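You operate a simulated robot arm through the tools that you are given. There is no shell and no other tool. Be economical: measure what you need, move in short steps, check, and stop when the job is done.

The job below is to be done with a simulated two-armed robot. You get a single attempt, and the scene is never put back.

Task
Open the cream and purple scent pots and stand them on the cabinet.
Fine: hold each pot still while you twist its top; the other pots stay shut. Set down upright: what you pick out.

Only the result counts: the job must be done as asked and must still hold three seconds after the hand-in. Knocking over, shifting, dropping, spilling or breaking anything else fails it.

Robot
Two 7-joint arms with two-finger parallel grippers on one trunk, on a base that drives. Base frame: it is fixed to the floor where the robot stands at the start and does not move with it; the origin is under the middle of the robot, x ahead of it, y to its left, z up. Readings come in m, degrees, newtons and seconds.
The left shoulder is at the start at [0.07, 0.163, 1.17], the right one opposite. Places, roughly: top of the cream scent pot [0.6, 0.1, 0.8]; top of the green scent pot [0.5, 0, 0.8]; top of the low cabinet [0.7, -0.4, 0.6]; top of the pink scent pot [1, 0.3, 1.1]; top of the purple scent pot [0.5, 0.2, 0.8]. Payload 3.43 kg a hand.
Tool frame (each hand has its own): the origin (TCP) lies between the finger pads and is the grasp point; the fingertips stand 0.034 m ahead of it; z points along the fingers, y is the line along which they close. Largest opening 0.128 m; finger width 0.024, thickness 0.012; the body of the gripper, 0.048 by 0.13 m, starts 0.096 m behind the TCP.
Orientation is that of the tool frame in the base frame, as a unit quaternion [w, x, y, z]. With the fingers straight down and closing along the base's y, the tool's x points along the base's -x, its y along +y and its z along -z.

Tools
- The arms move only by the tool servo_tool. It takes "left_motion", "right_motion" or both (then of equal length, played together; a hand with none holds still); each is one flat list of numbers, 7 for each row, row after row: the finger opening in m, from 0 to 0.128, then the shift along the tool's x, y, z in units of 250 mm (1.0 is 250 mm), then the turn, a rotation vector about the tool's x, y, z in units of 90 degrees (1.0 is 90 degrees). In form: [fingers, x, y, z, rx, ry, rz, fingers, x, y, z, rx, ry, rz, ...]. A call has 1 to 12 rows; each row is the pose to reach, as a shift and turn from the pose commanded when the call began, along the tool's axes at that moment. A call with a number of a shift or a turn outside -1 to 1 is refused whole. Rows are played at 5 a second. More than 0.05 m and 8.6 degrees between two rows, or a gripper value outside its range, and nothing of the call is played. A pose out of reach is approached as far as the arm can. The call stops where the force on the tool passes 80 N (or 10 N more than at its start, if that is more) or the arm is blocked; 0.2 s more then pass. Each finger travels about 0.153 m/s and halts on what it meets, pressing with about 21 N; the grip force reading is that of the motor and also rises with nothing between the fingers. The clock runs only during rows and for 0.2 s after the last one: add rows that repeat a pose to give the fingers time. It gives the time, the measured TCP pose, the force on the tool (base axes), the opening and the grip force at its end, in the units of the frame above (readings bear some noise), with the torque about the TCP (base axes, N m) and any sound that the robot's microphone picked up.
- Cameras (640 x 400 px; columns grow to the right, rows downward): "scene" is now at [0.1309, -0.0061, 1.3864]; the picture's right is [-0.08, -1.00, 0.00], its down [-0.70, 0.06, -0.71] and it looks along [0.70, -0.06, -0.71] (base axes); focal length 249 px, centre (320, 200). "left" rides on the left gripper at [0.076, 0.011, -0.16] in its tool frame; the picture's right is [-0.15, 0.99, 0.00], its down [-0.88, -0.13, -0.46] and it looks along [-0.45, -0.07, 0.89] (tool axes); focal length 234 px, centre (320, 200). "right" rides on the right gripper at [0.076, -0.011, -0.16] in its tool frame; the picture's right is [0.15, 0.99, 0.00], its down [-0.88, 0.13, -0.46] and it looks along [-0.45, 0.07, 0.89] (tool axes); focal length 234 px, centre (320, 200). There is no depth. A picture from a camera that has moved, and an enlarged one, comes with that camera's place and axes in the base frame and with its lens.
- capture(camera): a new picture of that camera. It takes no simulated time.
- slide_trunk(by): slides the trunk up (or, below 0, down) by that many m; the arms and the scene camera ride with it, the base frame stays. It gives what a move gives, with no picture.
- drive_base(legs): drives the robot by 1 to 6 legs, each [ahead, left, turn to the left] in m, m and degrees, along the robot's own axes; the way and the turn of a leg run together, so that a leg with both is an arc; at most 1.5 m and 180 degrees a leg. The arms and the cameras ride along, it lands a little off, and it stops where it bumps. It gives what a move gives.
- turn_head(pan, tilt): turns the head with the scene camera to pan (to the left, within 86 degrees either way) and tilt (down, from -29 to 69), counted from straight ahead of the robot. It gives what a move gives.
- inspect(camera, box): a new picture of the part [left, top, right, bottom] of that camera's present view, enlarged. It takes no simulated time.
- job_done(): hands the job in; it is judged then, once.

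Go step by step. Nothing tells you exact positions but the pictures and the camera data: compare them with the known pose of the tool, close in by small moves and look again before you grip or let go. The budget is 120 turns and 92 pictures, counting those below and the enlarged ones. Unless the task says otherwise, let go and move clear before handing in, and close with one line.

The tools are called after ">>>" as a command line: name --argument value ..., lists and objects as JSON in quotes. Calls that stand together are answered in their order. servo_tool: Moves the arms, as the interface text tells. Its arguments: {"type":"object","properties":{"left_motion":{"type":"array"},"right_motion":{"type":"array"}},"required":[]} The other tools are called the same way: slide_trunk (by) slides the trunk up or down; drive_base (legs) drives the base; turn_head (pan, tilt) turns the head that bears the scene camera; capture (camera) takes a picture; inspect (camera, box) takes an enlarged picture of a part of a camera's view; job_done () hands the job in.

At the start:

```text
time_s: 0.0
left_tcp_pos: [0.5532, 0.2367, 1.1542]
left_ee_rot: [0.0, -0.001, 1.0, -0.001]
left_wrist_force: [0.0, 0.2, 0.7]
left_ft_torque: [0.03, 0.0, -0.04]
left_width: 0.1281
left_grip_force: 0.0
right_tcp_pos: [0.6568, -0.2163, 1.1357]
right_ee_rot: [0.0, 0.0, 1.0, 0.0]
right_wrist_force: [0.0, 0.3, -0.2]
right_ft_torque: [0.02, 0.02, 0.03]
right_width: 0.1282
right_grip_force: 0.1
trunk travel left (down, up): [-0.65, 0.29]
robot x, y, heading: [-0.0, -0.0005, -0.3]
head pan, tilt: [-4.8, 45.0]
```

scene: 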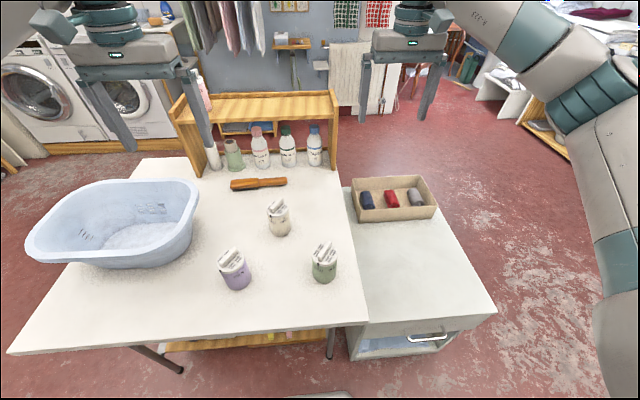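
right: 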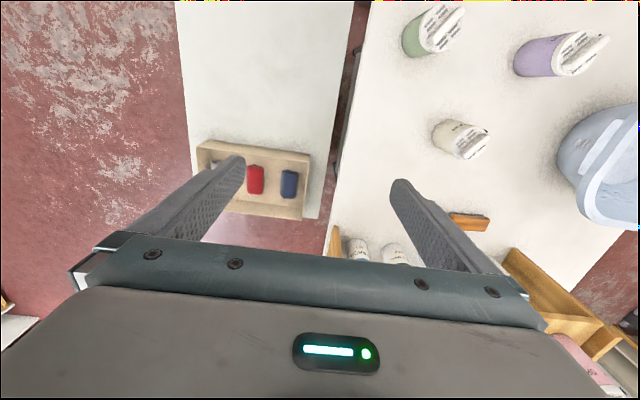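
left: 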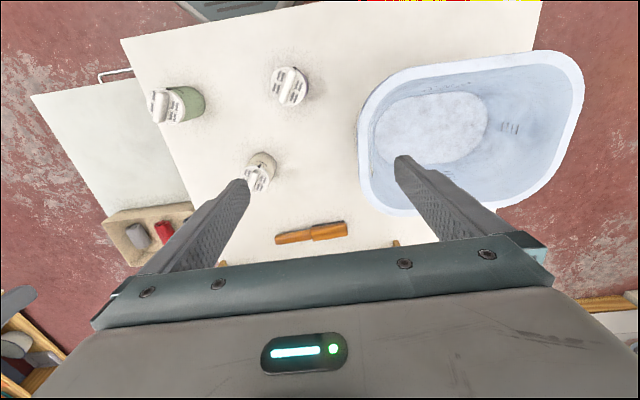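

I see three pots on the table (cream, purple, green) with white ridged caps, and the low cabinet on the right. I take a closer look at the pots first.

>>> inspect --camera "scene" --box '[200, 180, 360, 300]'

>>> inspect --camera "left" --box '[130, 50, 330, 200]'

```text
3.33 times, centred on (280, 240) of scene
camera zoom: at [0.1309, -0.0061, 1.3864], right [-0.08, -1.0, 0.0], down [-0.7, 0.06, -0.71], along [0.7, -0.06, -0.71], focal length 831 px, centre (453, 67)
```

zoom: 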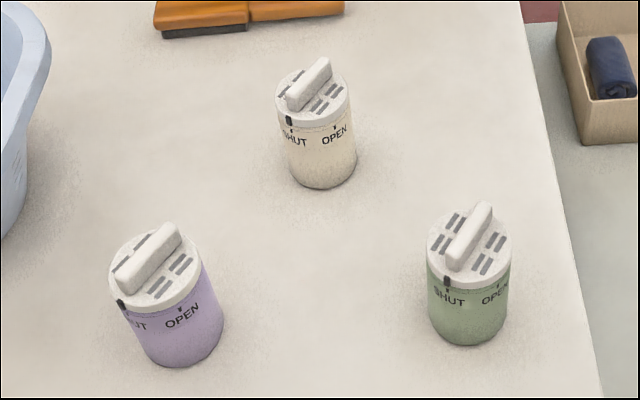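

```text
2.67 times, centred on (230, 125) of left
camera zoom: at [0.4752, 0.248, 1.3135], right [0.15, 0.99, 0.0], down [0.88, -0.13, 0.46], along [0.45, -0.07, -0.89], focal length 624 px, centre (560, 400)
```

zoom: 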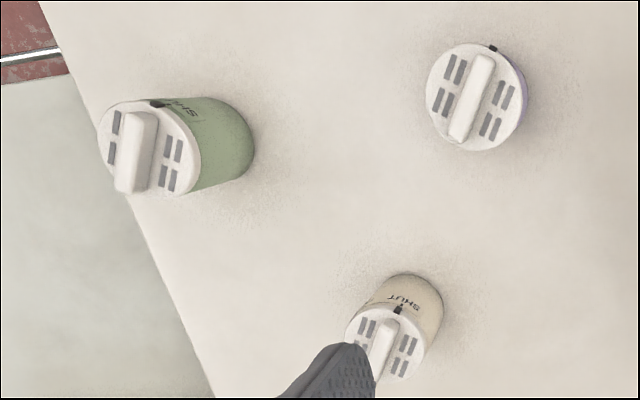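

The ridged caps have a black mark now at SHUT, with OPEN about 70° counter-clockwise seen from above. I place cream at about (0.646, 0.077) and purple at (0.477, 0.188), with tops near z 0.85. Plan: the right hand holds the body from the -y side, the left twists the ridge from above, and the right then carries the pot to the cabinet. I first turn both wrists while they are high.

>>> servo_tool --left_motion '[0.128, -0.0335, -0.0585, 0.0342, 0, 0, 0.0303, 0.128, -0.067, -0.117, 0.0684, 0, 0, 0.0606, 0.128, -0.1005, -0.1755, 0.1026, 0, 0, 0.0909, 0.128, -0.134, -0.234, 0.1368, 0, 0, 0.1212, 0.128, -0.1675, -0.2925, 0.171, 0, 0, 0.1515, 0.1, -0.201, -0.351, 0.2052, 0, 0, 0.1818, 0.09, -0.2345, -0.4095, 0.2394, 0, 0, 0.2121, 0.08, -0.268, -0.468, 0.2736, 0, 0, 0.2424, 0.07, -0.3015, -0.5265, 0.3078, 0, 0, 0.2727, 0.06, -0.335, -0.585, 0.342, 0, 0, 0.303, 0.06, -0.368, -0.644, 0.376, 0, 0, 0.333]' --right_motion '[0.128, 0, 0, 0, 0, 0, 0.0909, 0.128, 0, 0, 0, 0, 0, 0.1818, 0.128, 0, 0, 0, 0, 0, 0.2727, 0.128, 0, 0, 0, 0, 0, 0.3636, 0.128, 0, 0, 0, 0, 0, 0.4545, 0.128, 0, 0, 0, 0, 0, 0.5454, 0.128, 0, 0, 0, 0, 0, 0.6363, 0.128, 0, 0, 0, 0, 0, 0.7272, 0.128, 0, 0, 0, 0, 0, 0.8181, 0.128, 0, 0, 0, 0, 0, 0.909, 0.128, 0, 0, 0, 0, 0, 1.0]'

>>> capture --camera "left"

```text
time_s: 2.4
left_tcp_pos: [0.6459, 0.075, 1.0619]
left_ee_rot: [-0.001, 0.259, 0.966, 0.0]
left_wrist_force: [0.6, -0.5, 0.5]
left_ft_torque: [0.03, 0.01, 0.04]
left_width: 0.06
left_grip_force: 0.0
right_tcp_pos: [0.6576, -0.2173, 1.1368]
right_ee_rot: [0.0, 0.708, 0.706, 0.0]
right_wrist_force: [-0.3, 0.7, 0.2]
right_ft_torque: [0.01, -0.01, -0.03]
right_width: 0.1282
right_grip_force: 0.0
trunk travel left (down, up): [-0.65, 0.29]
robot x, y, heading: [0.0004, 0.0044, -0.1]
head pan, tilt: [-4.8, 45.0]
```

```text
86 pictures are left
camera left: at [0.5824, 0.1224, 1.221], right [0.62, 0.78, 0.0], down [0.7, -0.55, 0.45], along [0.36, -0.28, -0.89], focal length 234 px, centre (320, 200)
```

left: 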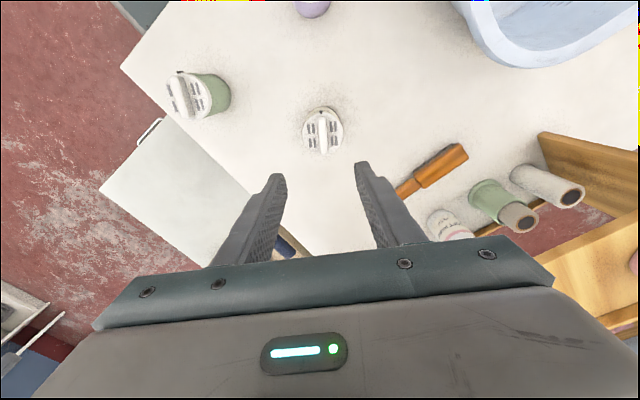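

Left is above cream and the ridge looks aligned with the closing direction. I pitch the right hand to 25° below horizontal and measure cream more closely.

>>> inspect --camera "left" --box '[280, 90, 360, 165]'

>>> servo_tool --right_motion '[0.128, 0, 0, 0, 0, 0.09, 0, 0.128, 0, 0, 0, 0, 0.18, 0, 0.128, 0, 0, 0, 0, 0.27, 0, 0.128, 0, 0, 0, 0, 0.36, 0, 0.128, 0, 0, 0, 0, 0.45, 0, 0.128, 0, 0, 0, 0, 0.54, 0, 0.128, 0, 0, 0, 0, 0.63, 0, 0.128, 0, 0, 0, 0, 0.722, 0]'

>>> capture --camera "scene"

```text
5.33 times, centred on (320, 128) of left
camera zoom: at [0.5824, 0.1224, 1.221], right [0.62, 0.78, 0.0], down [0.7, -0.55, 0.45], along [0.36, -0.28, -0.89], focal length 1249 px, centre (320, 587)
```

zoom: 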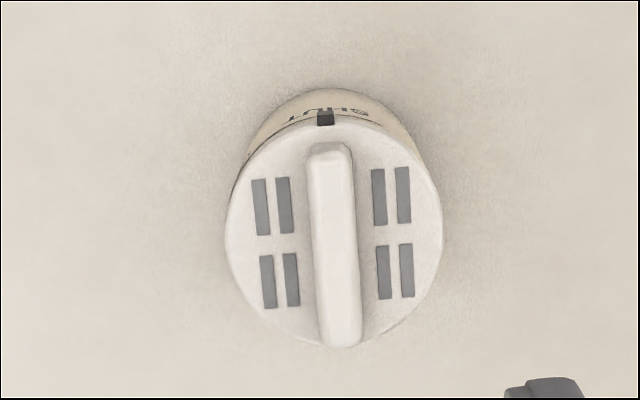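

```text
time_s: 4.2
left_tcp_pos: [0.6455, 0.0755, 1.0621]
left_ee_rot: [0.0, 0.258, 0.966, -0.001]
left_wrist_force: [-0.8, 0.2, -1.0]
left_ft_torque: [0.02, 0.0, 0.01]
left_width: 0.06
left_grip_force: 0.1
right_tcp_pos: [0.6563, -0.2166, 1.1364]
right_ee_rot: [-0.38, 0.596, 0.595, 0.382]
right_wrist_force: [-0.1, -0.2, 0.6]
right_ft_torque: [0.02, -0.03, -0.01]
right_width: 0.128
right_grip_force: 0.0
trunk travel left (down, up): [-0.65, 0.29]
robot x, y, heading: [-0.003, 0.0009, 0.1]
head pan, tilt: [-4.8, 45.0]
```

```text
84 pictures are left
camera scene: at [0.1313, -0.0069, 1.3864], right [-0.08, -1.0, 0.0], down [-0.7, 0.06, -0.71], along [0.7, -0.06, -0.71], focal length 249 px, centre (320, 200)
```

scene: 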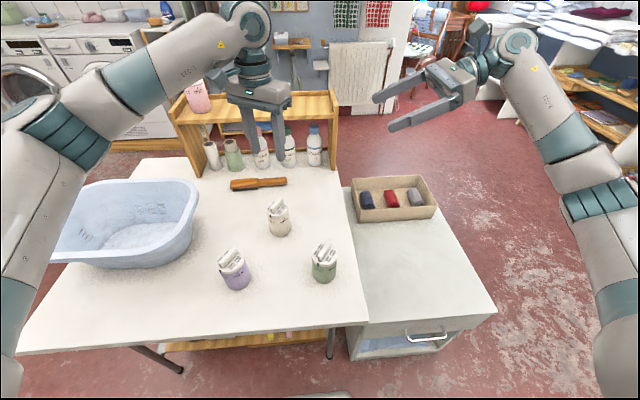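

Cream's axis is at about (0.6465, 0.0785) with the ridge at -34°. I bring the right hand down to a pre-grasp beside it.

>>> servo_tool --right_motion '[0.128, -0.0971, -0.005, 0.1243, 0, 0, 0, 0.128, -0.1942, -0.01, 0.2486, 0, 0, 0, 0.128, -0.2913, -0.015, 0.3729, 0, 0, 0, 0.128, -0.3884, -0.02, 0.4972, 0, 0, 0, 0.128, -0.4855, -0.025, 0.6215, 0, 0, 0, 0.128, -0.5826, -0.03, 0.7458, 0, 0, 0, 0.128, -0.6797, -0.035, 0.8701, 0, 0, 0, 0.128, -0.777, -0.04, 0.995, 0, 0, 0]'

>>> capture --camera "right"

>>> capture --camera "scene"

```text
time_s: 6.0
left_tcp_pos: [0.6446, 0.0766, 1.0617]
left_ee_rot: [0.0, 0.257, 0.966, 0.0]
left_wrist_force: [-0.6, -0.6, 0.4]
left_ft_torque: [-0.03, 0.02, -0.03]
left_width: 0.06
left_grip_force: 0.1
right_tcp_pos: [0.6448, -0.0719, 0.8547]
right_ee_rot: [-0.38, 0.596, 0.596, 0.38]
right_wrist_force: [0.5, 0.8, 0.5]
right_ft_torque: [0.0, -0.02, -0.03]
right_width: 0.1281
right_grip_force: 0.2
trunk travel left (down, up): [-0.65, 0.29]
robot x, y, heading: [0.005, 0.0003, 0.1]
head pan, tilt: [-4.8, 45.0]
```

```text
83 pictures are left
camera right: at [0.6341, -0.1825, 0.9902], right [0.99, 0.06, 0.13], down [0.13, -0.79, -0.61], along [0.07, 0.62, -0.78], focal length 234 px, centre (320, 200)
```

right: 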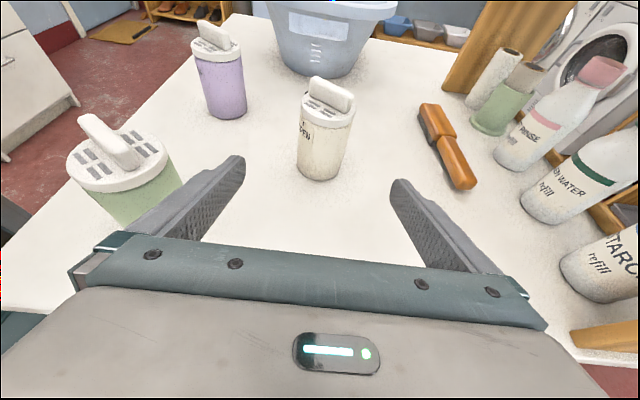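

```text
82 pictures are left
camera scene: at [0.1314, -0.0058, 1.3864], right [-0.08, -1.0, 0.0], down [-0.71, 0.06, -0.71], along [0.7, -0.06, -0.71], focal length 249 px, centre (320, 200)
```

scene: 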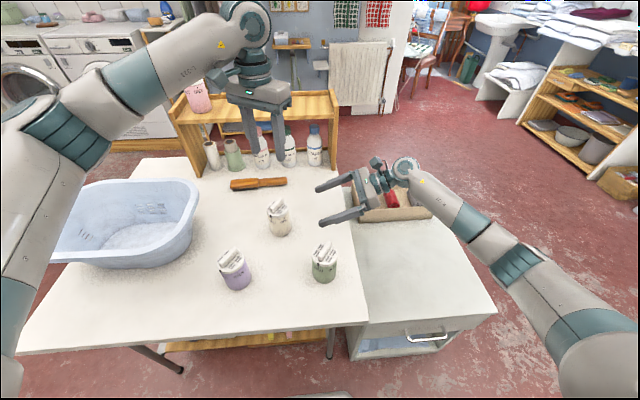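

The approach is clear. I zoom to measure the knob and body heights.

>>> inspect --camera "right" --box '[280, 65, 376, 190]'

```text
3.20 times, centred on (328, 128) of right
camera zoom: at [0.6341, -0.1825, 0.9902], right [0.99, 0.06, 0.13], down [0.13, -0.79, -0.61], along [0.07, 0.62, -0.78], focal length 749 px, centre (294, 432)
```

zoom: 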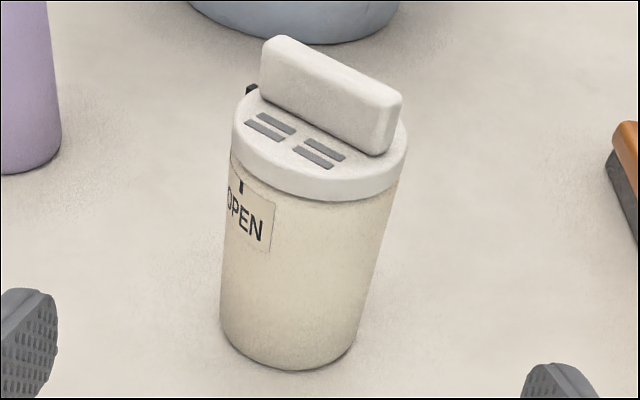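

Cream's body is about 0.74–0.835, cap top about 0.847, knob top about 0.868. I slide the right fingers around the body.

>>> servo_tool --right_motion '[0.128, 0, 0, 0.1672, 0, 0, 0, 0.128, 0, 0, 0.3344, 0, 0, 0, 0.128, 0.002, 0, 0.5, 0, 0, 0, 0.128, 0.004, 0, 0.665, 0, 0, 0]'

>>> capture --camera "right"

>>> capture --camera "left"

```text
time_s: 7.0
left_tcp_pos: [0.645, 0.0762, 1.0626]
left_ee_rot: [0.0, 0.258, 0.966, 0.0]
left_wrist_force: [-1.2, 0.1, -0.9]
left_ft_torque: [0.0, 0.0, -0.01]
left_width: 0.0602
left_grip_force: 0.0
right_tcp_pos: [0.6458, 0.0797, 0.7843]
right_ee_rot: [-0.379, 0.597, 0.597, 0.379]
right_wrist_force: [0.0, -0.7, -0.7]
right_ft_torque: [0.05, 0.0, -0.03]
right_width: 0.1281
right_grip_force: 0.1
trunk travel left (down, up): [-0.65, 0.29]
robot x, y, heading: [0.0002, 0.0025, -0.1]
head pan, tilt: [-4.8, 45.0]
```

```text
80 pictures are left
camera right: at [0.6347, -0.0314, 0.9206], right [0.99, 0.06, 0.13], down [0.13, -0.79, -0.6], along [0.07, 0.62, -0.79], focal length 234 px, centre (320, 200)
```

right: 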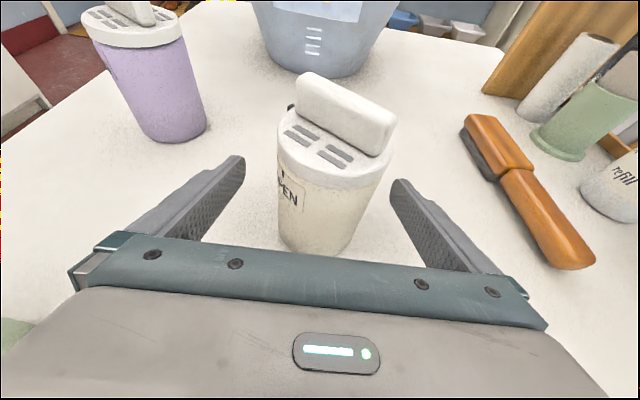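

```text
79 pictures are left
camera left: at [0.5823, 0.1243, 1.221], right [0.62, 0.78, 0.0], down [0.7, -0.55, 0.46], along [0.36, -0.28, -0.89], focal length 234 px, centre (320, 200)
```

left: 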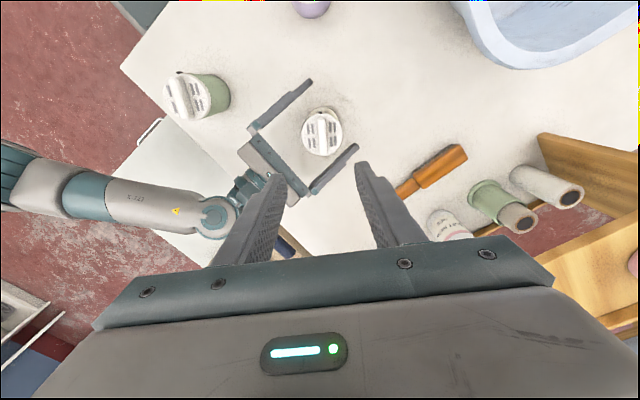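

The pot sits centred between the right fingers. I close the right hand while the left moves down toward the knob, stopping just above it with a 4° extra yaw.

>>> servo_tool --right_motion '[0.1, 0, 0, 0, 0, 0, 0, 0.08, 0, 0, 0, 0, 0, 0, 0.06, 0, 0, 0, 0, 0, 0, 0.04, 0, 0, 0, 0, 0, 0, 0.03, 0, 0, 0, 0, 0, 0, 0.03, 0, 0, 0, 0, 0, 0]'

>>> capture --camera "right"

>>> inspect --camera "left" --box '[280, 90, 360, 165]'

```text
time_s: 8.4
left_tcp_pos: [0.6439, 0.0739, 1.0615]
left_ee_rot: [0.0, 0.258, 0.966, -0.001]
left_wrist_force: [0.0, -0.2, 0.3]
left_ft_torque: [-0.01, 0.01, -0.02]
left_width: 0.0598
left_grip_force: 0.1
right_tcp_pos: [0.6439, 0.0788, 0.7846]
right_ee_rot: [-0.38, 0.596, 0.596, 0.38]
right_wrist_force: [0.0, 0.6, 0.0]
right_ft_torque: [0.04, -0.02, 0.01]
right_width: 0.065
right_grip_force: 21.6
trunk travel left (down, up): [-0.65, 0.29]
robot x, y, heading: [0.0012, 0.003, 0.1]
head pan, tilt: [-4.8, 45.0]
```

```text
78 pictures are left
camera right: at [0.6342, -0.0324, 0.9206], right [0.99, 0.06, 0.13], down [0.13, -0.79, -0.61], along [0.07, 0.62, -0.78], focal length 234 px, centre (320, 200)
```

right: 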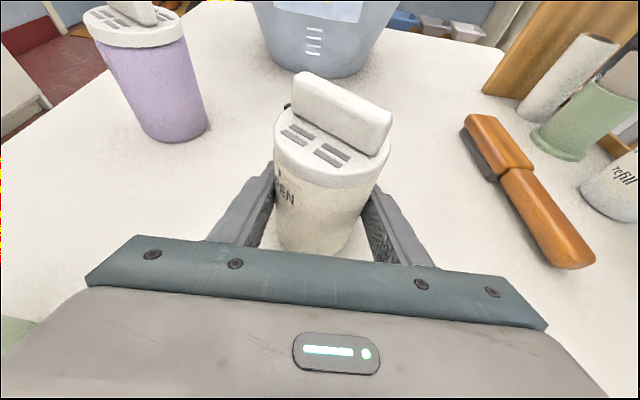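

```text
5.33 times, centred on (320, 128) of left
camera zoom: at [0.5818, 0.1233, 1.2213], right [0.62, 0.78, 0.0], down [0.7, -0.55, 0.46], along [0.36, -0.28, -0.89], focal length 1249 px, centre (320, 587)
```

zoom: 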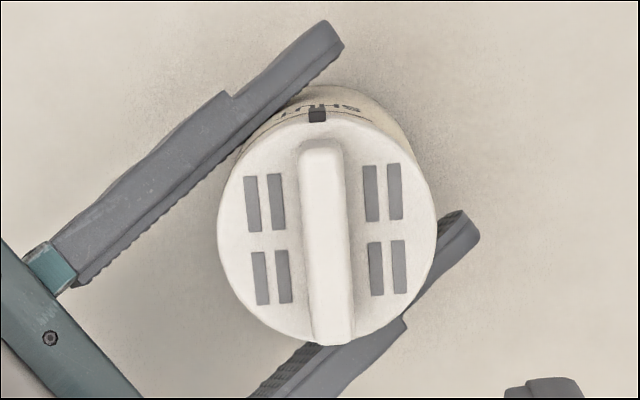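

Cream is held (0.065 m). I lower the left hand to just above the knob with small corrections and look again.

>>> servo_tool --left_motion '[0.06, 0.004, 0.005, 0.176, 0, 0, 0.015, 0.06, 0.008, 0.01, 0.352, 0, 0, 0.03, 0.06, 0.012, 0.0136, 0.528, 0, 0, 0.044]'

>>> capture --camera "left"

>>> capture --camera "right"

```text
time_s: 9.2
left_tcp_pos: [0.6433, 0.0799, 0.9268]
left_ee_rot: [-0.001, 0.291, 0.957, 0.001]
left_wrist_force: [0.1, 0.3, -0.4]
left_ft_torque: [-0.02, 0.02, 0.0]
left_width: 0.0601
left_grip_force: 0.1
right_tcp_pos: [0.6456, 0.079, 0.7852]
right_ee_rot: [-0.379, 0.597, 0.596, 0.38]
right_wrist_force: [-0.4, 0.3, 0.1]
right_ft_torque: [0.01, -0.02, 0.03]
right_width: 0.0649
right_grip_force: 20.7
trunk travel left (down, up): [-0.65, 0.29]
robot x, y, heading: [-0.0012, -0.001, -0.2]
head pan, tilt: [-4.8, 45.0]
```

```text
76 pictures are left
camera left: at [0.585, 0.1321, 1.0863], right [0.67, 0.74, 0.0], down [0.66, -0.6, 0.46], along [0.34, -0.31, -0.89], focal length 234 px, centre (320, 200)
```

left: 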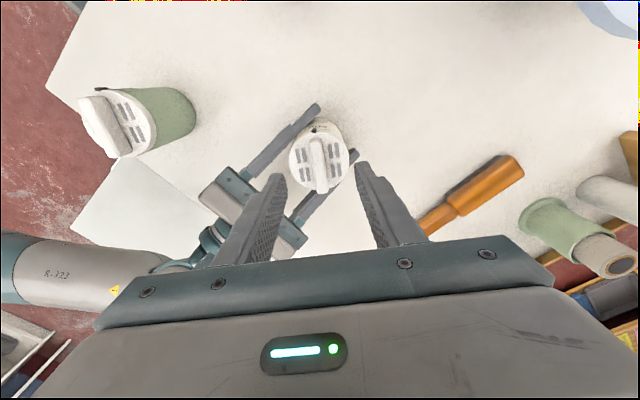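

```text
75 pictures are left
camera right: at [0.6345, -0.0322, 0.9207], right [0.99, 0.06, 0.13], down [0.13, -0.79, -0.61], along [0.07, 0.62, -0.78], focal length 234 px, centre (320, 200)
```

right: 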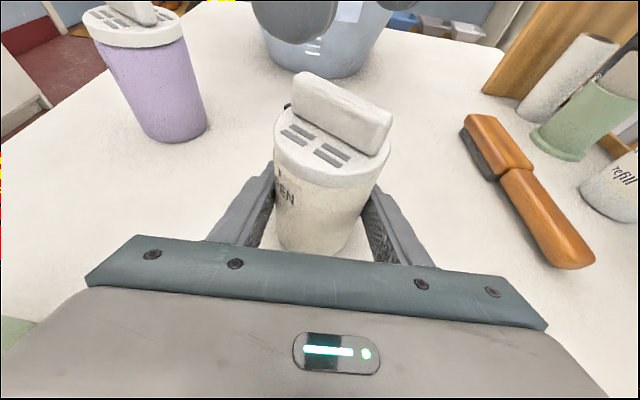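

Aligned well. I descend so the fingertips straddle the knob just above the cap, then close.

>>> servo_tool --left_motion '[0.05, 0.004, -0.004, 0.084, 0, 0, 0, 0.05, 0.009, -0.007, 0.164, 0, 0, 0, 0.03, 0.009, -0.007, 0.164, 0, 0, 0, 0.015, 0.009, -0.007, 0.164, 0, 0, 0, 0.005, 0.009, -0.007, 0.164, 0, 0, 0, 0.0, 0.009, -0.007, 0.164, 0, 0, 0, 0.0, 0.009, -0.007, 0.164, 0, 0, 0]'

>>> capture --camera "right"

>>> capture --camera "left"

```text
time_s: 10.8
left_tcp_pos: [0.6417, 0.0788, 0.8865]
left_ee_rot: [0.0, 0.291, 0.957, 0.0]
left_wrist_force: [1.0, 0.9, -0.3]
left_ft_torque: [0.0, 0.02, 0.13]
left_width: 0.0121
left_grip_force: 21.4
right_tcp_pos: [0.6461, 0.0797, 0.7851]
right_ee_rot: [-0.38, 0.596, 0.596, 0.38]
right_wrist_force: [0.0, -0.4, 1.4]
right_ft_torque: [-0.01, -0.01, -0.09]
right_width: 0.065
right_grip_force: 20.4
trunk travel left (down, up): [-0.65, 0.29]
robot x, y, heading: [0.0005, 0.0005, -0.0]
head pan, tilt: [-4.8, 45.0]
```

```text
74 pictures are left
camera right: at [0.6343, -0.0324, 0.9206], right [0.99, 0.06, 0.13], down [0.13, -0.79, -0.61], along [0.07, 0.62, -0.78], focal length 234 px, centre (320, 200)
```

right: 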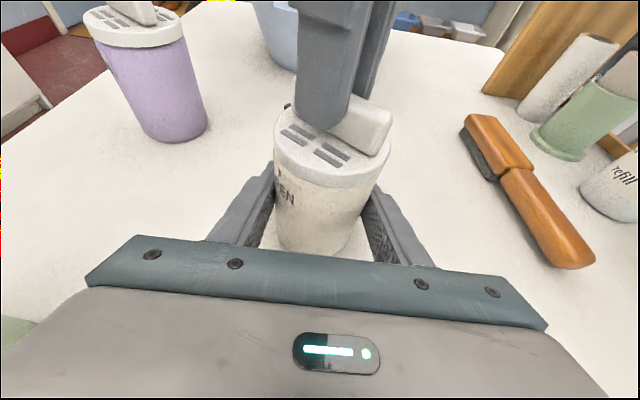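

```text
73 pictures are left
camera left: at [0.5833, 0.131, 1.0455], right [0.67, 0.74, 0.0], down [0.66, -0.6, 0.46], along [0.34, -0.31, -0.89], focal length 234 px, centre (320, 200)
```

left: 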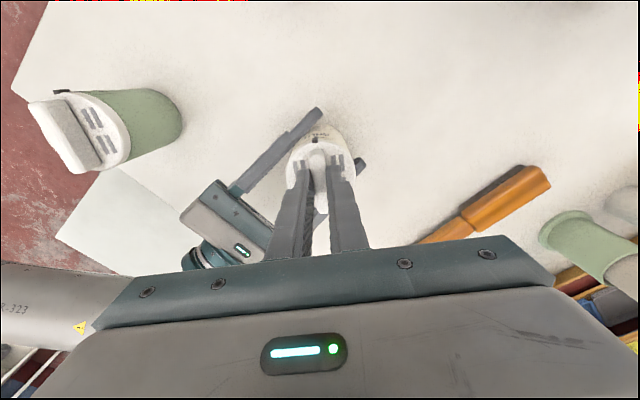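

The knob is gripped. I twist counter-clockwise by 65° first and then check the mark against the OPEN tick.

>>> servo_tool --left_motion '[0, 0, 0, 0, 0, 0, -0.09, 0, 0, 0, 0, 0, 0, -0.18, 0, 0, 0, 0, 0, 0, -0.27, 0, 0, 0, 0, 0, 0, -0.36, 0, 0, 0, 0, 0, 0, -0.45, 0, 0, 0, 0, 0, 0, -0.54, 0, 0, 0, 0, 0, 0, -0.63, 0, 0, 0, 0, 0, 0, -0.72]'

>>> inspect --camera "right" --box '[250, 60, 410, 260]'

>>> inspect --camera "scene" --box '[230, 180, 330, 260]'

```text
time_s: 12.6
left_tcp_pos: [0.6416, 0.0795, 0.8875]
left_ee_rot: [0.0, -0.268, 0.963, 0.0]
left_wrist_force: [-0.3, -11.2, 0.1]
left_ft_torque: [-0.73, 0.4, -0.03]
left_width: 0.012
left_grip_force: 20.9
right_tcp_pos: [0.6459, 0.0801, 0.7856]
right_ee_rot: [-0.38, 0.596, 0.597, 0.38]
right_wrist_force: [1.5, 12.1, 3.7]
right_ft_torque: [-0.38, -0.4, -0.05]
right_width: 0.065
right_grip_force: 21.5
trunk travel left (down, up): [-0.65, 0.29]
robot x, y, heading: [0.0005, -0.003, 0.0]
head pan, tilt: [-4.8, 45.0]
```

```text
2.00 times, centred on (330, 160) of right
camera zoom: at [0.634, -0.0322, 0.921], right [0.99, 0.06, 0.13], down [0.13, -0.78, -0.61], along [0.07, 0.62, -0.78], focal length 468 px, centre (300, 280)
```

zoom: 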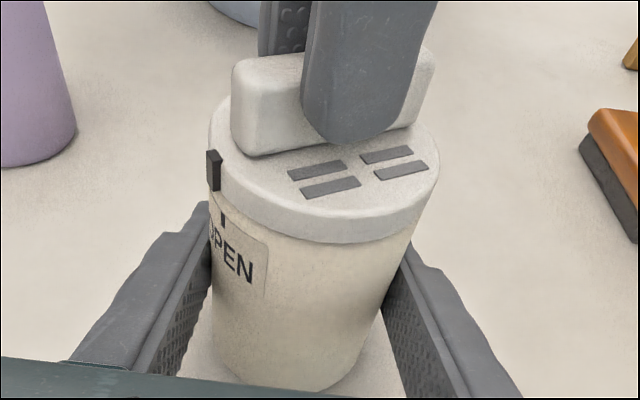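

```text
5.00 times, centred on (280, 220) of scene
camera zoom: at [0.1307, -0.0062, 1.3864], right [-0.08, -1.0, 0.0], down [-0.7, 0.06, -0.71], along [0.7, -0.06, -0.71], focal length 1246 px, centre (520, 100)
```

zoom: 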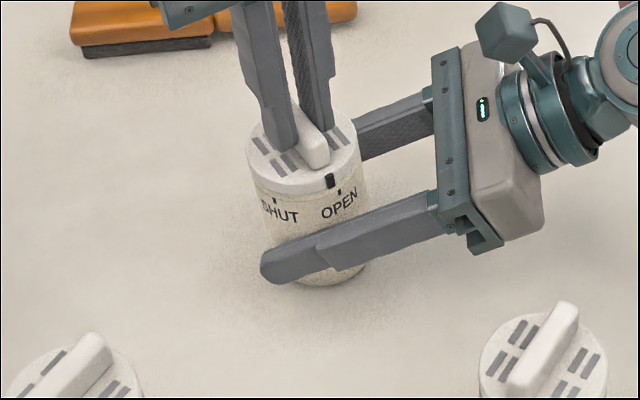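

The cap turned with the body still; the mark is about 12° short of OPEN. I continue.

>>> servo_tool --left_motion '[0, 0, 0, 0, 0, 0, -0.07, 0, 0, 0, 0, 0, 0, -0.13, 0, 0, 0, 0, 0, 0, -0.13]'

>>> inspect --camera "right" --box '[270, 110, 350, 210]'

>>> inspect --camera "scene" --box '[260, 190, 310, 240]'

```text
time_s: 13.4
left_tcp_pos: [0.642, 0.0797, 0.8876]
left_ee_rot: [0.0, -0.364, 0.931, 0.0]
left_wrist_force: [6.4, -6.2, 3.9]
left_ft_torque: [-0.43, -0.13, -0.1]
left_width: 0.0122
left_grip_force: 21.5
right_tcp_pos: [0.6446, 0.0787, 0.7848]
right_ee_rot: [-0.38, 0.596, 0.597, 0.379]
right_wrist_force: [-3.9, 5.0, 5.1]
right_ft_torque: [0.05, -0.44, 0.01]
right_width: 0.0648
right_grip_force: 21.1
trunk travel left (down, up): [-0.65, 0.29]
robot x, y, heading: [0.0033, 0.0028, 0.0]
head pan, tilt: [-4.8, 45.0]
```

```text
4.00 times, centred on (310, 160) of right
camera zoom: at [0.6337, -0.0327, 0.921], right [0.99, 0.06, 0.13], down [0.13, -0.79, -0.61], along [0.07, 0.62, -0.78], focal length 937 px, centre (360, 360)
```

zoom: 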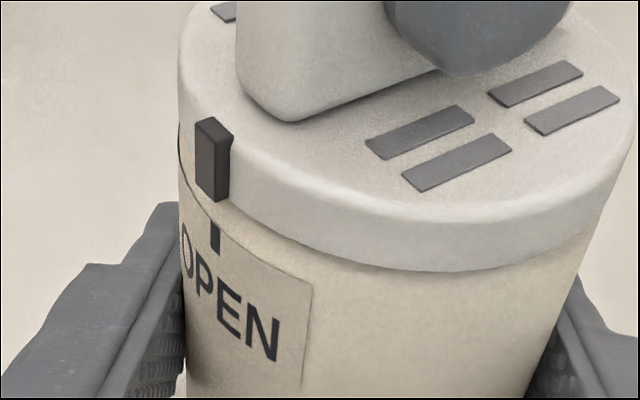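

```text
8.00 times, centred on (285, 215) of scene
camera zoom: at [0.1302, -0.0063, 1.3865], right [-0.08, -1.0, 0.0], down [-0.7, 0.06, -0.71], along [0.7, -0.06, -0.71], focal length 1994 px, centre (600, 80)
```

zoom: 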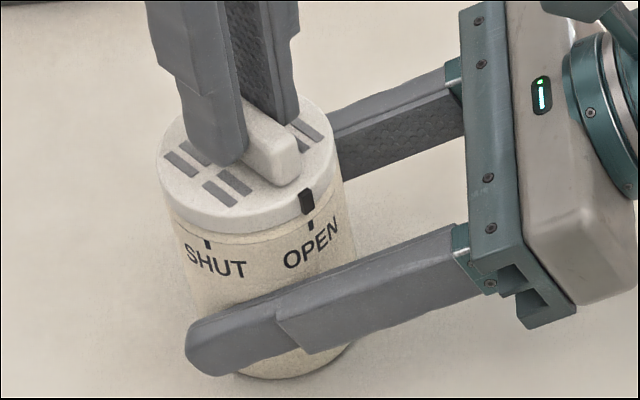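

The mark is on OPEN. I release the knob, lift the left hand clear, and check that it holds.

>>> servo_tool --left_motion '[0.02, 0, 0, 0, 0, 0, 0, 0.05, 0, 0, 0, 0, 0, 0, 0.05, 0, 0, 0, 0, 0, 0, 0.05, 0, 0, -0.1, 0, 0, 0, 0.05, 0, 0, -0.28, 0, 0, 0, 0.05, 0, 0, -0.46, 0, 0, 0, 0.05, 0, 0, -0.64, 0, 0, 0]'

>>> inspect --camera "right" --box '[250, 60, 410, 260]'

>>> capture --camera "scene"

```text
time_s: 15.0
left_tcp_pos: [0.6411, 0.0773, 1.0481]
left_ee_rot: [0.0, -0.363, 0.932, -0.001]
left_wrist_force: [-0.3, -0.1, -0.4]
left_ft_torque: [0.02, 0.0, 0.0]
left_width: 0.05
left_grip_force: 0.2
right_tcp_pos: [0.6446, 0.078, 0.7855]
right_ee_rot: [-0.379, 0.597, 0.597, 0.38]
right_wrist_force: [-0.5, -0.4, 2.3]
right_ft_torque: [0.06, 0.01, 0.0]
right_width: 0.0645
right_grip_force: 21.4
trunk travel left (down, up): [-0.65, 0.29]
robot x, y, heading: [-0.0014, -0.0026, -0.1]
head pan, tilt: [-4.8, 45.0]
```

```text
2.00 times, centred on (330, 160) of right
camera zoom: at [0.6335, -0.0327, 0.9205], right [0.99, 0.06, 0.13], down [0.13, -0.79, -0.61], along [0.07, 0.62, -0.78], focal length 468 px, centre (300, 280)
```

zoom: 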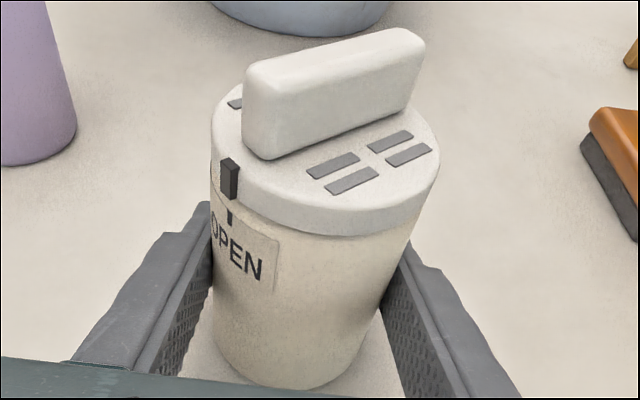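

```text
67 pictures are left
camera scene: at [0.1301, -0.0067, 1.3863], right [-0.08, -1.0, 0.0], down [-0.7, 0.06, -0.71], along [0.7, -0.06, -0.71], focal length 249 px, centre (320, 200)
```

scene: 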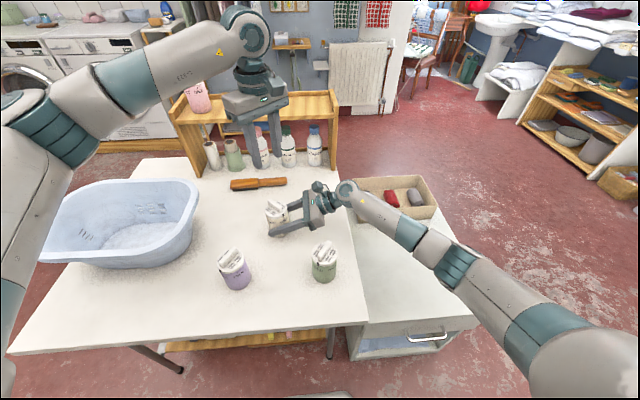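

Cream stays OPEN with its mark on the tick. I lift it with the right hand and carry it toward the cabinet.

>>> servo_tool --right_motion '[0.03, 0.097, 0, -0.045, 0, 0, 0, 0.03, 0.194, 0, -0.09, 0, 0, 0, 0.03, 0.29, 0, -0.135, 0, 0, 0, 0.03, 0.2224, 0, -0.28, 0, 0, 0, 0.03, 0.1548, 0, -0.425, 0, 0, 0, 0.03, 0.0872, 0, -0.57, 0, 0, 0, 0.03, 0.0196, 0, -0.715, 0, 0, 0, 0.03, -0.048, 0, -0.86, 0, 0, 0]'

>>> capture --camera "scene"

>>> capture --camera "right"

```text
time_s: 16.8
left_tcp_pos: [0.6422, 0.0775, 1.0476]
left_ee_rot: [0.001, -0.363, 0.932, 0.0]
left_wrist_force: [0.1, -0.5, 0.0]
left_ft_torque: [0.01, 0.02, 0.0]
left_width: 0.0499
left_grip_force: 0.1
right_tcp_pos: [0.6465, -0.1235, 0.8644]
right_ee_rot: [-0.38, 0.597, 0.596, 0.38]
right_wrist_force: [-1.2, -0.1, -1.1]
right_ft_torque: [0.0, 0.02, 0.03]
right_width: 0.0641
right_grip_force: 21.0
trunk travel left (down, up): [-0.65, 0.29]
robot x, y, heading: [-0.0004, -0.0035, 0.1]
head pan, tilt: [-4.8, 45.0]
```

```text
66 pictures are left
camera scene: at [0.1307, -0.0071, 1.3864], right [-0.08, -1.0, 0.0], down [-0.7, 0.06, -0.71], along [0.7, -0.06, -0.71], focal length 249 px, centre (320, 200)
```

scene: 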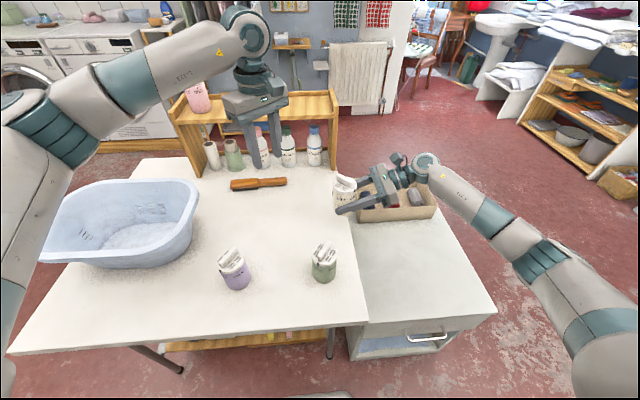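

```text
65 pictures are left
camera right: at [0.6351, -0.235, 1.0], right [0.99, 0.06, 0.13], down [0.13, -0.78, -0.61], along [0.07, 0.62, -0.78], focal length 234 px, centre (320, 200)
```

right: 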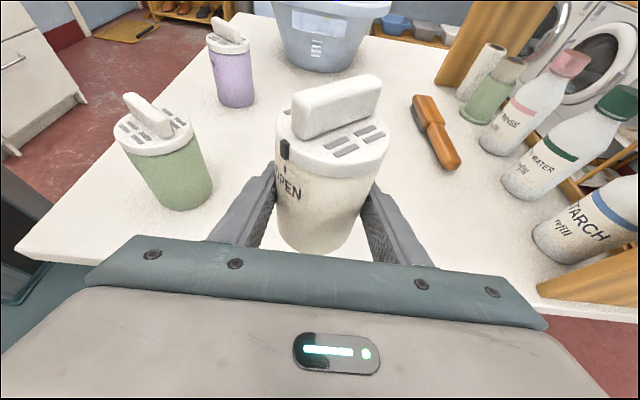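

Carrying is stable. I continue to above the cabinet and part of the way down, then measure the surface.

>>> servo_tool --right_motion '[0.03, -0.068, -0.016, -0.145, 0, 0, 0, 0.03, -0.136, -0.032, -0.29, 0, 0, 0, 0.03, -0.204, -0.048, -0.435, 0, 0, 0, 0.03, -0.271, -0.064, -0.58, 0, 0, 0, 0.03, -0.39, -0.064, -0.524, 0, 0, 0, 0.03, -0.51, -0.064, -0.468, 0, 0, 0, 0.03, -0.63, -0.064, -0.412, 0, 0, 0, 0.03, -0.75, -0.064, -0.356, 0, 0, 0, 0.03, -0.869, -0.064, -0.3, 0, 0, 0]'

>>> capture --camera "scene"

>>> capture --camera "right"

```text
time_s: 18.8
left_tcp_pos: [0.6427, 0.0794, 1.0473]
left_ee_rot: [0.0, -0.363, 0.932, -0.001]
left_wrist_force: [0.1, -0.3, -0.2]
left_ft_torque: [0.04, 0.0, -0.01]
left_width: 0.0499
left_grip_force: 0.1
right_tcp_pos: [0.6294, -0.2798, 0.7023]
right_ee_rot: [-0.379, 0.597, 0.596, 0.38]
right_wrist_force: [0.0, -0.4, -0.3]
right_ft_torque: [-0.01, 0.0, -0.02]
right_width: 0.064
right_grip_force: 21.1
trunk travel left (down, up): [-0.65, 0.29]
robot x, y, heading: [-0.0006, -0.0033, 0.1]
head pan, tilt: [-4.8, 45.0]
```

```text
64 pictures are left
camera scene: at [0.1317, -0.0062, 1.3863], right [-0.08, -1.0, 0.0], down [-0.71, 0.06, -0.71], along [0.7, -0.06, -0.71], focal length 249 px, centre (320, 200)
```

scene: 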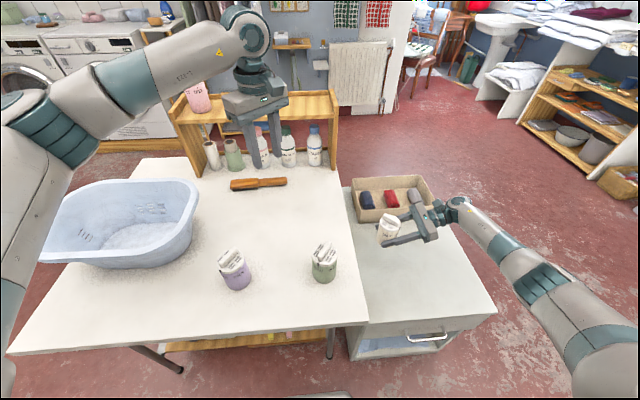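

```text
63 pictures are left
camera right: at [0.6192, -0.3921, 0.8377], right [0.99, 0.06, 0.13], down [0.13, -0.79, -0.61], along [0.07, 0.62, -0.79], focal length 234 px, centre (320, 200)
```

right: 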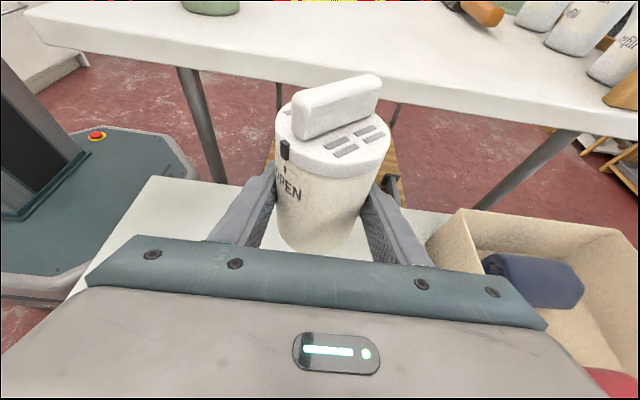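

The cabinet's left edge is at about y = -0.20, so I shift the pot 45 mm further right and lower it to near the surface.

>>> servo_tool --right_motion '[0.03, -0.076, 0, -0.163, 0, 0, 0, 0.03, -0.158, 0, -0.125, 0, 0, 0, 0.03, -0.239, 0, -0.087, 0, 0, 0]'

>>> capture --camera "right"

>>> inspect --camera "scene" --box '[350, 180, 480, 280]'

```text
time_s: 19.6
left_tcp_pos: [0.6417, 0.0794, 1.0472]
left_ee_rot: [0.0, -0.364, 0.932, 0.0]
left_wrist_force: [0.7, 0.0, 1.2]
left_ft_torque: [-0.01, 0.02, 0.0]
left_width: 0.0501
left_grip_force: 0.0
right_tcp_pos: [0.6296, -0.3269, 0.6554]
right_ee_rot: [-0.379, 0.597, 0.596, 0.381]
right_wrist_force: [-0.7, -0.2, -0.5]
right_ft_torque: [0.0, -0.04, 0.02]
right_width: 0.0639
right_grip_force: 20.8
trunk travel left (down, up): [-0.65, 0.29]
robot x, y, heading: [0.0012, 0.0038, 0.1]
head pan, tilt: [-4.8, 45.0]
```

```text
62 pictures are left
camera right: at [0.6187, -0.4379, 0.7914], right [0.99, 0.06, 0.13], down [0.13, -0.79, -0.61], along [0.07, 0.62, -0.79], focal length 234 px, centre (320, 200)
```

right: 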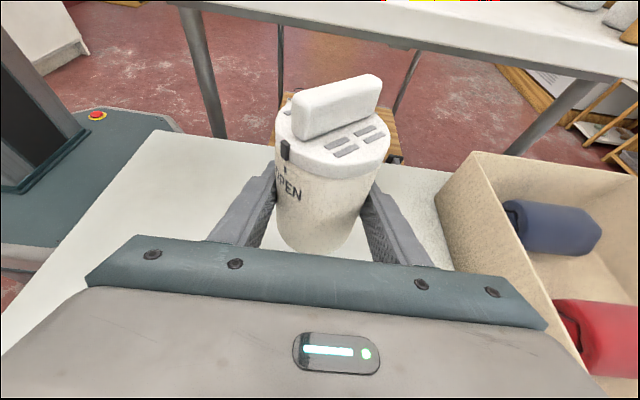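

```text
4.00 times, centred on (415, 230) of scene
camera zoom: at [0.1316, -0.0061, 1.3863], right [-0.08, -1.0, 0.0], down [-0.71, 0.06, -0.71], along [0.7, -0.06, -0.71], focal length 997 px, centre (-60, 80)
```

zoom: 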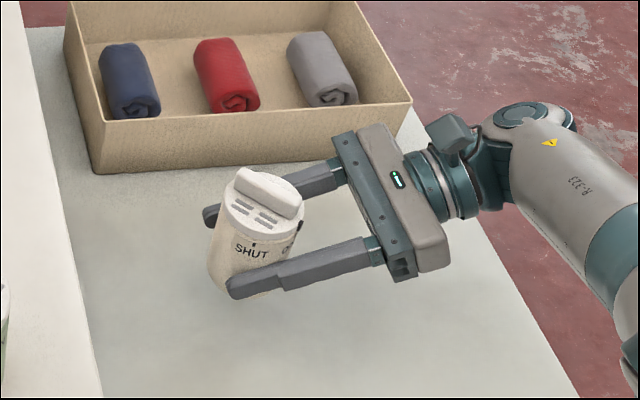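

The pot hangs a few centimetres or less above the cabinet. I lower it in small steps, watching the force.

>>> servo_tool --right_motion '[0.03, -0.0091, 0, 0.0042, 0, 0, 0, 0.03, -0.0181, 0, 0.0085, 0, 0, 0, 0.03, -0.0272, 0, 0.0127, 0, 0, 0]'

```text
time_s: 20.4
left_tcp_pos: [0.6416, 0.0776, 1.0473]
left_ee_rot: [0.0, -0.363, 0.932, -0.001]
left_wrist_force: [0.1, -0.3, 0.1]
left_ft_torque: [-0.03, -0.02, -0.02]
left_width: 0.0501
left_grip_force: 0.1
right_tcp_pos: [0.6291, -0.3278, 0.6474]
right_ee_rot: [-0.381, 0.596, 0.596, 0.38]
right_wrist_force: [0.2, -0.8, -0.2]
right_ft_torque: [0.02, 0.0, 0.02]
right_width: 0.0643
right_grip_force: 20.8
trunk travel left (down, up): [-0.65, 0.29]
robot x, y, heading: [0.0017, 0.0004, -0.2]
head pan, tilt: [-4.8, 45.0]
```

No contact yet, so I continue.

>>> servo_tool --right_motion '[0.03, -0.0091, 0, 0.0042, 0, 0, 0, 0.03, -0.0136, 0, 0.0063, 0, 0, 0]'

>>> inspect --camera "right" --box '[240, 160, 400, 260]'

>>> inspect --camera "scene" --box '[370, 200, 450, 260]'

```text
time_s: 21.0
left_tcp_pos: [0.6418, 0.0791, 1.0484]
left_ee_rot: [0.0, -0.363, 0.932, 0.0]
left_wrist_force: [-0.1, -0.4, 0.4]
left_ft_torque: [0.0, 0.01, 0.0]
left_width: 0.05
left_grip_force: 0.1
right_tcp_pos: [0.6294, -0.3262, 0.6443]
right_ee_rot: [-0.38, 0.596, 0.597, 0.38]
right_wrist_force: [-1.0, -0.1, -0.7]
right_ft_torque: [0.03, 0.01, 0.02]
right_width: 0.064
right_grip_force: 21.5
trunk travel left (down, up): [-0.65, 0.29]
robot x, y, heading: [-0.003, 0.0016, -0.2]
head pan, tilt: [-4.8, 45.0]
```

```text
4.00 times, centred on (320, 210) of right
camera zoom: at [0.6189, -0.4385, 0.7799], right [0.99, 0.06, 0.13], down [0.13, -0.78, -0.61], along [0.07, 0.62, -0.78], focal length 937 px, centre (320, 160)
```

zoom: 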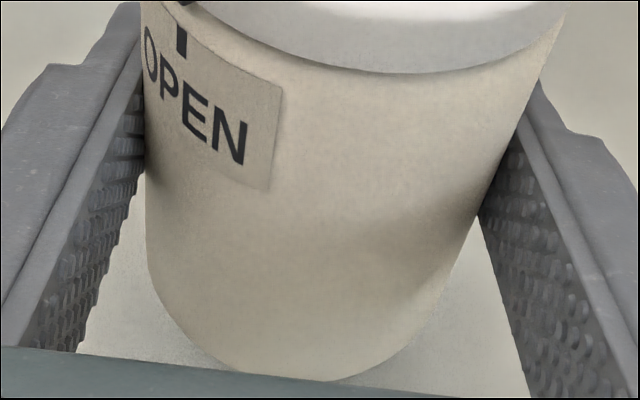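

```text
6.67 times, centred on (410, 230) of scene
camera zoom: at [0.131, -0.0063, 1.3864], right [-0.08, -1.0, 0.0], down [-0.7, 0.06, -0.71], along [0.7, -0.06, -0.71], focal length 1661 px, centre (-280, 0)
```

zoom: 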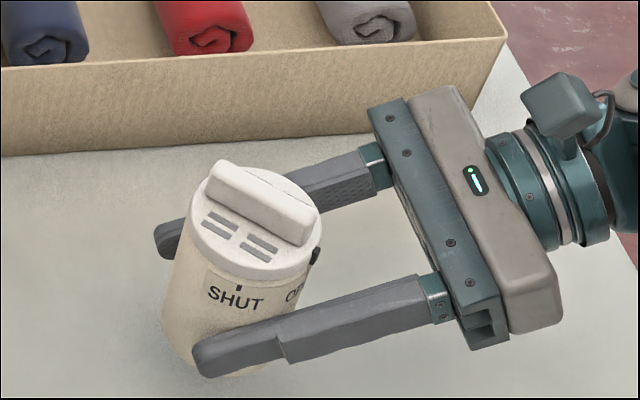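

Still free. I go on lower in gentle steps.

>>> servo_tool --right_motion '[0.03, -0.0073, 0, 0.0034, 0, 0, 0, 0.03, -0.0145, 0, 0.0068, 0, 0, 0]'

>>> servo_tool --right_motion '[0.03, -0.0073, 0, 0.0034, 0, 0, 0]'

>>> servo_tool --right_motion '[0.03, -0.0073, 0, 0.0034, 0, 0, 0]'

```text
time_s: 21.6
left_tcp_pos: [0.642, 0.0793, 1.0477]
left_ee_rot: [-0.001, -0.363, 0.932, 0.0]
left_wrist_force: [-0.6, 0.0, 0.0]
left_ft_torque: [-0.01, 0.03, 0.04]
left_width: 0.0497
left_grip_force: 0.1
right_tcp_pos: [0.6302, -0.3275, 0.6403]
right_ee_rot: [-0.381, 0.596, 0.596, 0.38]
right_wrist_force: [-0.1, -0.4, -1.2]
right_ft_torque: [-0.04, 0.0, 0.01]
right_width: 0.064
right_grip_force: 20.5
trunk travel left (down, up): [-0.65, 0.29]
robot x, y, heading: [-0.0034, 0.0002, 0.2]
head pan, tilt: [-4.8, 45.0]
```

```text
time_s: 22.0
left_tcp_pos: [0.6414, 0.0791, 1.047]
left_ee_rot: [-0.001, -0.363, 0.932, -0.001]
left_wrist_force: [-0.1, 0.9, 0.0]
left_ft_torque: [0.02, -0.02, 0.02]
left_width: 0.05
left_grip_force: 0.0
right_tcp_pos: [0.6292, -0.3262, 0.6388]
right_ee_rot: [-0.38, 0.597, 0.597, 0.379]
right_wrist_force: [0.5, -0.5, -1.3]
right_ft_torque: [-0.03, -0.01, 0.02]
right_width: 0.0639
right_grip_force: 21.0
trunk travel left (down, up): [-0.65, 0.29]
robot x, y, heading: [0.0005, 0.0009, -0.3]
head pan, tilt: [-4.8, 45.0]
```

```text
time_s: 22.4
left_tcp_pos: [0.6426, 0.0784, 1.0479]
left_ee_rot: [0.001, -0.363, 0.932, 0.0]
left_wrist_force: [0.1, -0.4, -0.4]
left_ft_torque: [0.04, 0.01, 0.0]
left_width: 0.05
left_grip_force: 0.0
right_tcp_pos: [0.6297, -0.3262, 0.6374]
right_ee_rot: [-0.379, 0.597, 0.596, 0.38]
right_wrist_force: [0.6, 0.5, -0.7]
right_ft_torque: [0.01, 0.02, -0.03]
right_width: 0.0639
right_grip_force: 21.2
trunk travel left (down, up): [-0.65, 0.29]
robot x, y, heading: [0.005, -0.0024, -0.1]
head pan, tilt: [-4.8, 45.0]
```

Triangulating the box corner puts the cabinet top near z ≈ 0.57, so about 2 cm remain. I lower further with checks.

>>> servo_tool --right_motion '[0.03, -0.0145, 0, 0.0068, 0, 0, 0, 0.03, -0.029, 0, 0.0136, 0, 0, 0, 0.03, -0.0363, 0, 0.017, 0, 0, 0]'

>>> servo_tool --right_motion '[0.03, -0.0109, 0, 0.0051, 0, 0, 0]'

>>> servo_tool --right_motion '[0.03, -0.0073, 0, 0.0034, 0, 0, 0]'

>>> inspect --camera "right" --box '[240, 160, 400, 260]'

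```text
time_s: 23.2
left_tcp_pos: [0.6411, 0.0784, 1.0475]
left_ee_rot: [0.0, -0.364, 0.932, 0.0]
left_wrist_force: [0.1, 0.3, 0.3]
left_ft_torque: [0.01, 0.0, 0.02]
left_width: 0.05
left_grip_force: 0.0
right_tcp_pos: [0.6249, -0.3258, 0.6314]
right_ee_rot: [-0.38, 0.596, 0.597, 0.379]
right_wrist_force: [-1.1, 0.3, -0.6]
right_ft_torque: [-0.03, 0.02, -0.02]
right_width: 0.0639
right_grip_force: 21.1
right hand out of reach, approached as far as the arm can: row 1, 2, 3
trunk travel left (down, up): [-0.65, 0.29]
robot x, y, heading: [0.0013, 0.0022, -0.0]
head pan, tilt: [-4.8, 45.0]
```

```text
time_s: 23.6
left_tcp_pos: [0.6411, 0.0799, 1.0473]
left_ee_rot: [0.0, -0.363, 0.932, 0.0]
left_wrist_force: [-0.5, -0.1, 0.3]
left_ft_torque: [0.05, 0.01, -0.01]
left_width: 0.0501
left_grip_force: 0.0
right_tcp_pos: [0.6258, -0.3248, 0.6295]
right_ee_rot: [-0.38, 0.596, 0.597, 0.38]
right_wrist_force: [0.6, -1.1, -0.7]
right_ft_torque: [-0.02, 0.01, -0.01]
right_width: 0.0641
right_grip_force: 20.7
trunk travel left (down, up): [-0.65, 0.29]
robot x, y, heading: [-0.0009, 0.0029, 0.0]
head pan, tilt: [-4.8, 45.0]
```

```text
time_s: 24.0
left_tcp_pos: [0.6438, 0.0789, 1.0473]
left_ee_rot: [0.0, -0.363, 0.932, 0.0]
left_wrist_force: [0.4, -0.2, 0.3]
left_ft_torque: [0.04, -0.03, 0.01]
left_width: 0.05
left_grip_force: 0.0
right_tcp_pos: [0.6232, -0.3257, 0.6297]
right_ee_rot: [-0.38, 0.597, 0.596, 0.38]
right_wrist_force: [0.3, -0.1, -0.8]
right_ft_torque: [0.03, -0.02, 0.01]
right_width: 0.0643
right_grip_force: 20.8
right hand out of reach, approached as far as the arm can: row 1
trunk travel left (down, up): [-0.65, 0.29]
robot x, y, heading: [-0.0005, 0.0012, -0.1]
head pan, tilt: [-4.8, 45.0]
```

```text
4.00 times, centred on (320, 210) of right
camera zoom: at [0.6125, -0.4355, 0.7653], right [0.99, 0.06, 0.13], down [0.13, -0.79, -0.61], along [0.07, 0.62, -0.79], focal length 937 px, centre (320, 160)
```

zoom: 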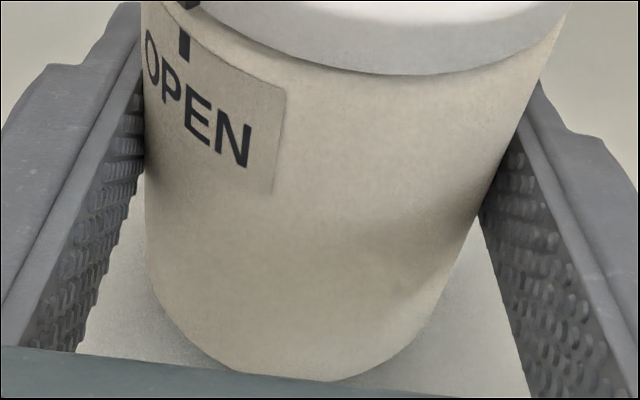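

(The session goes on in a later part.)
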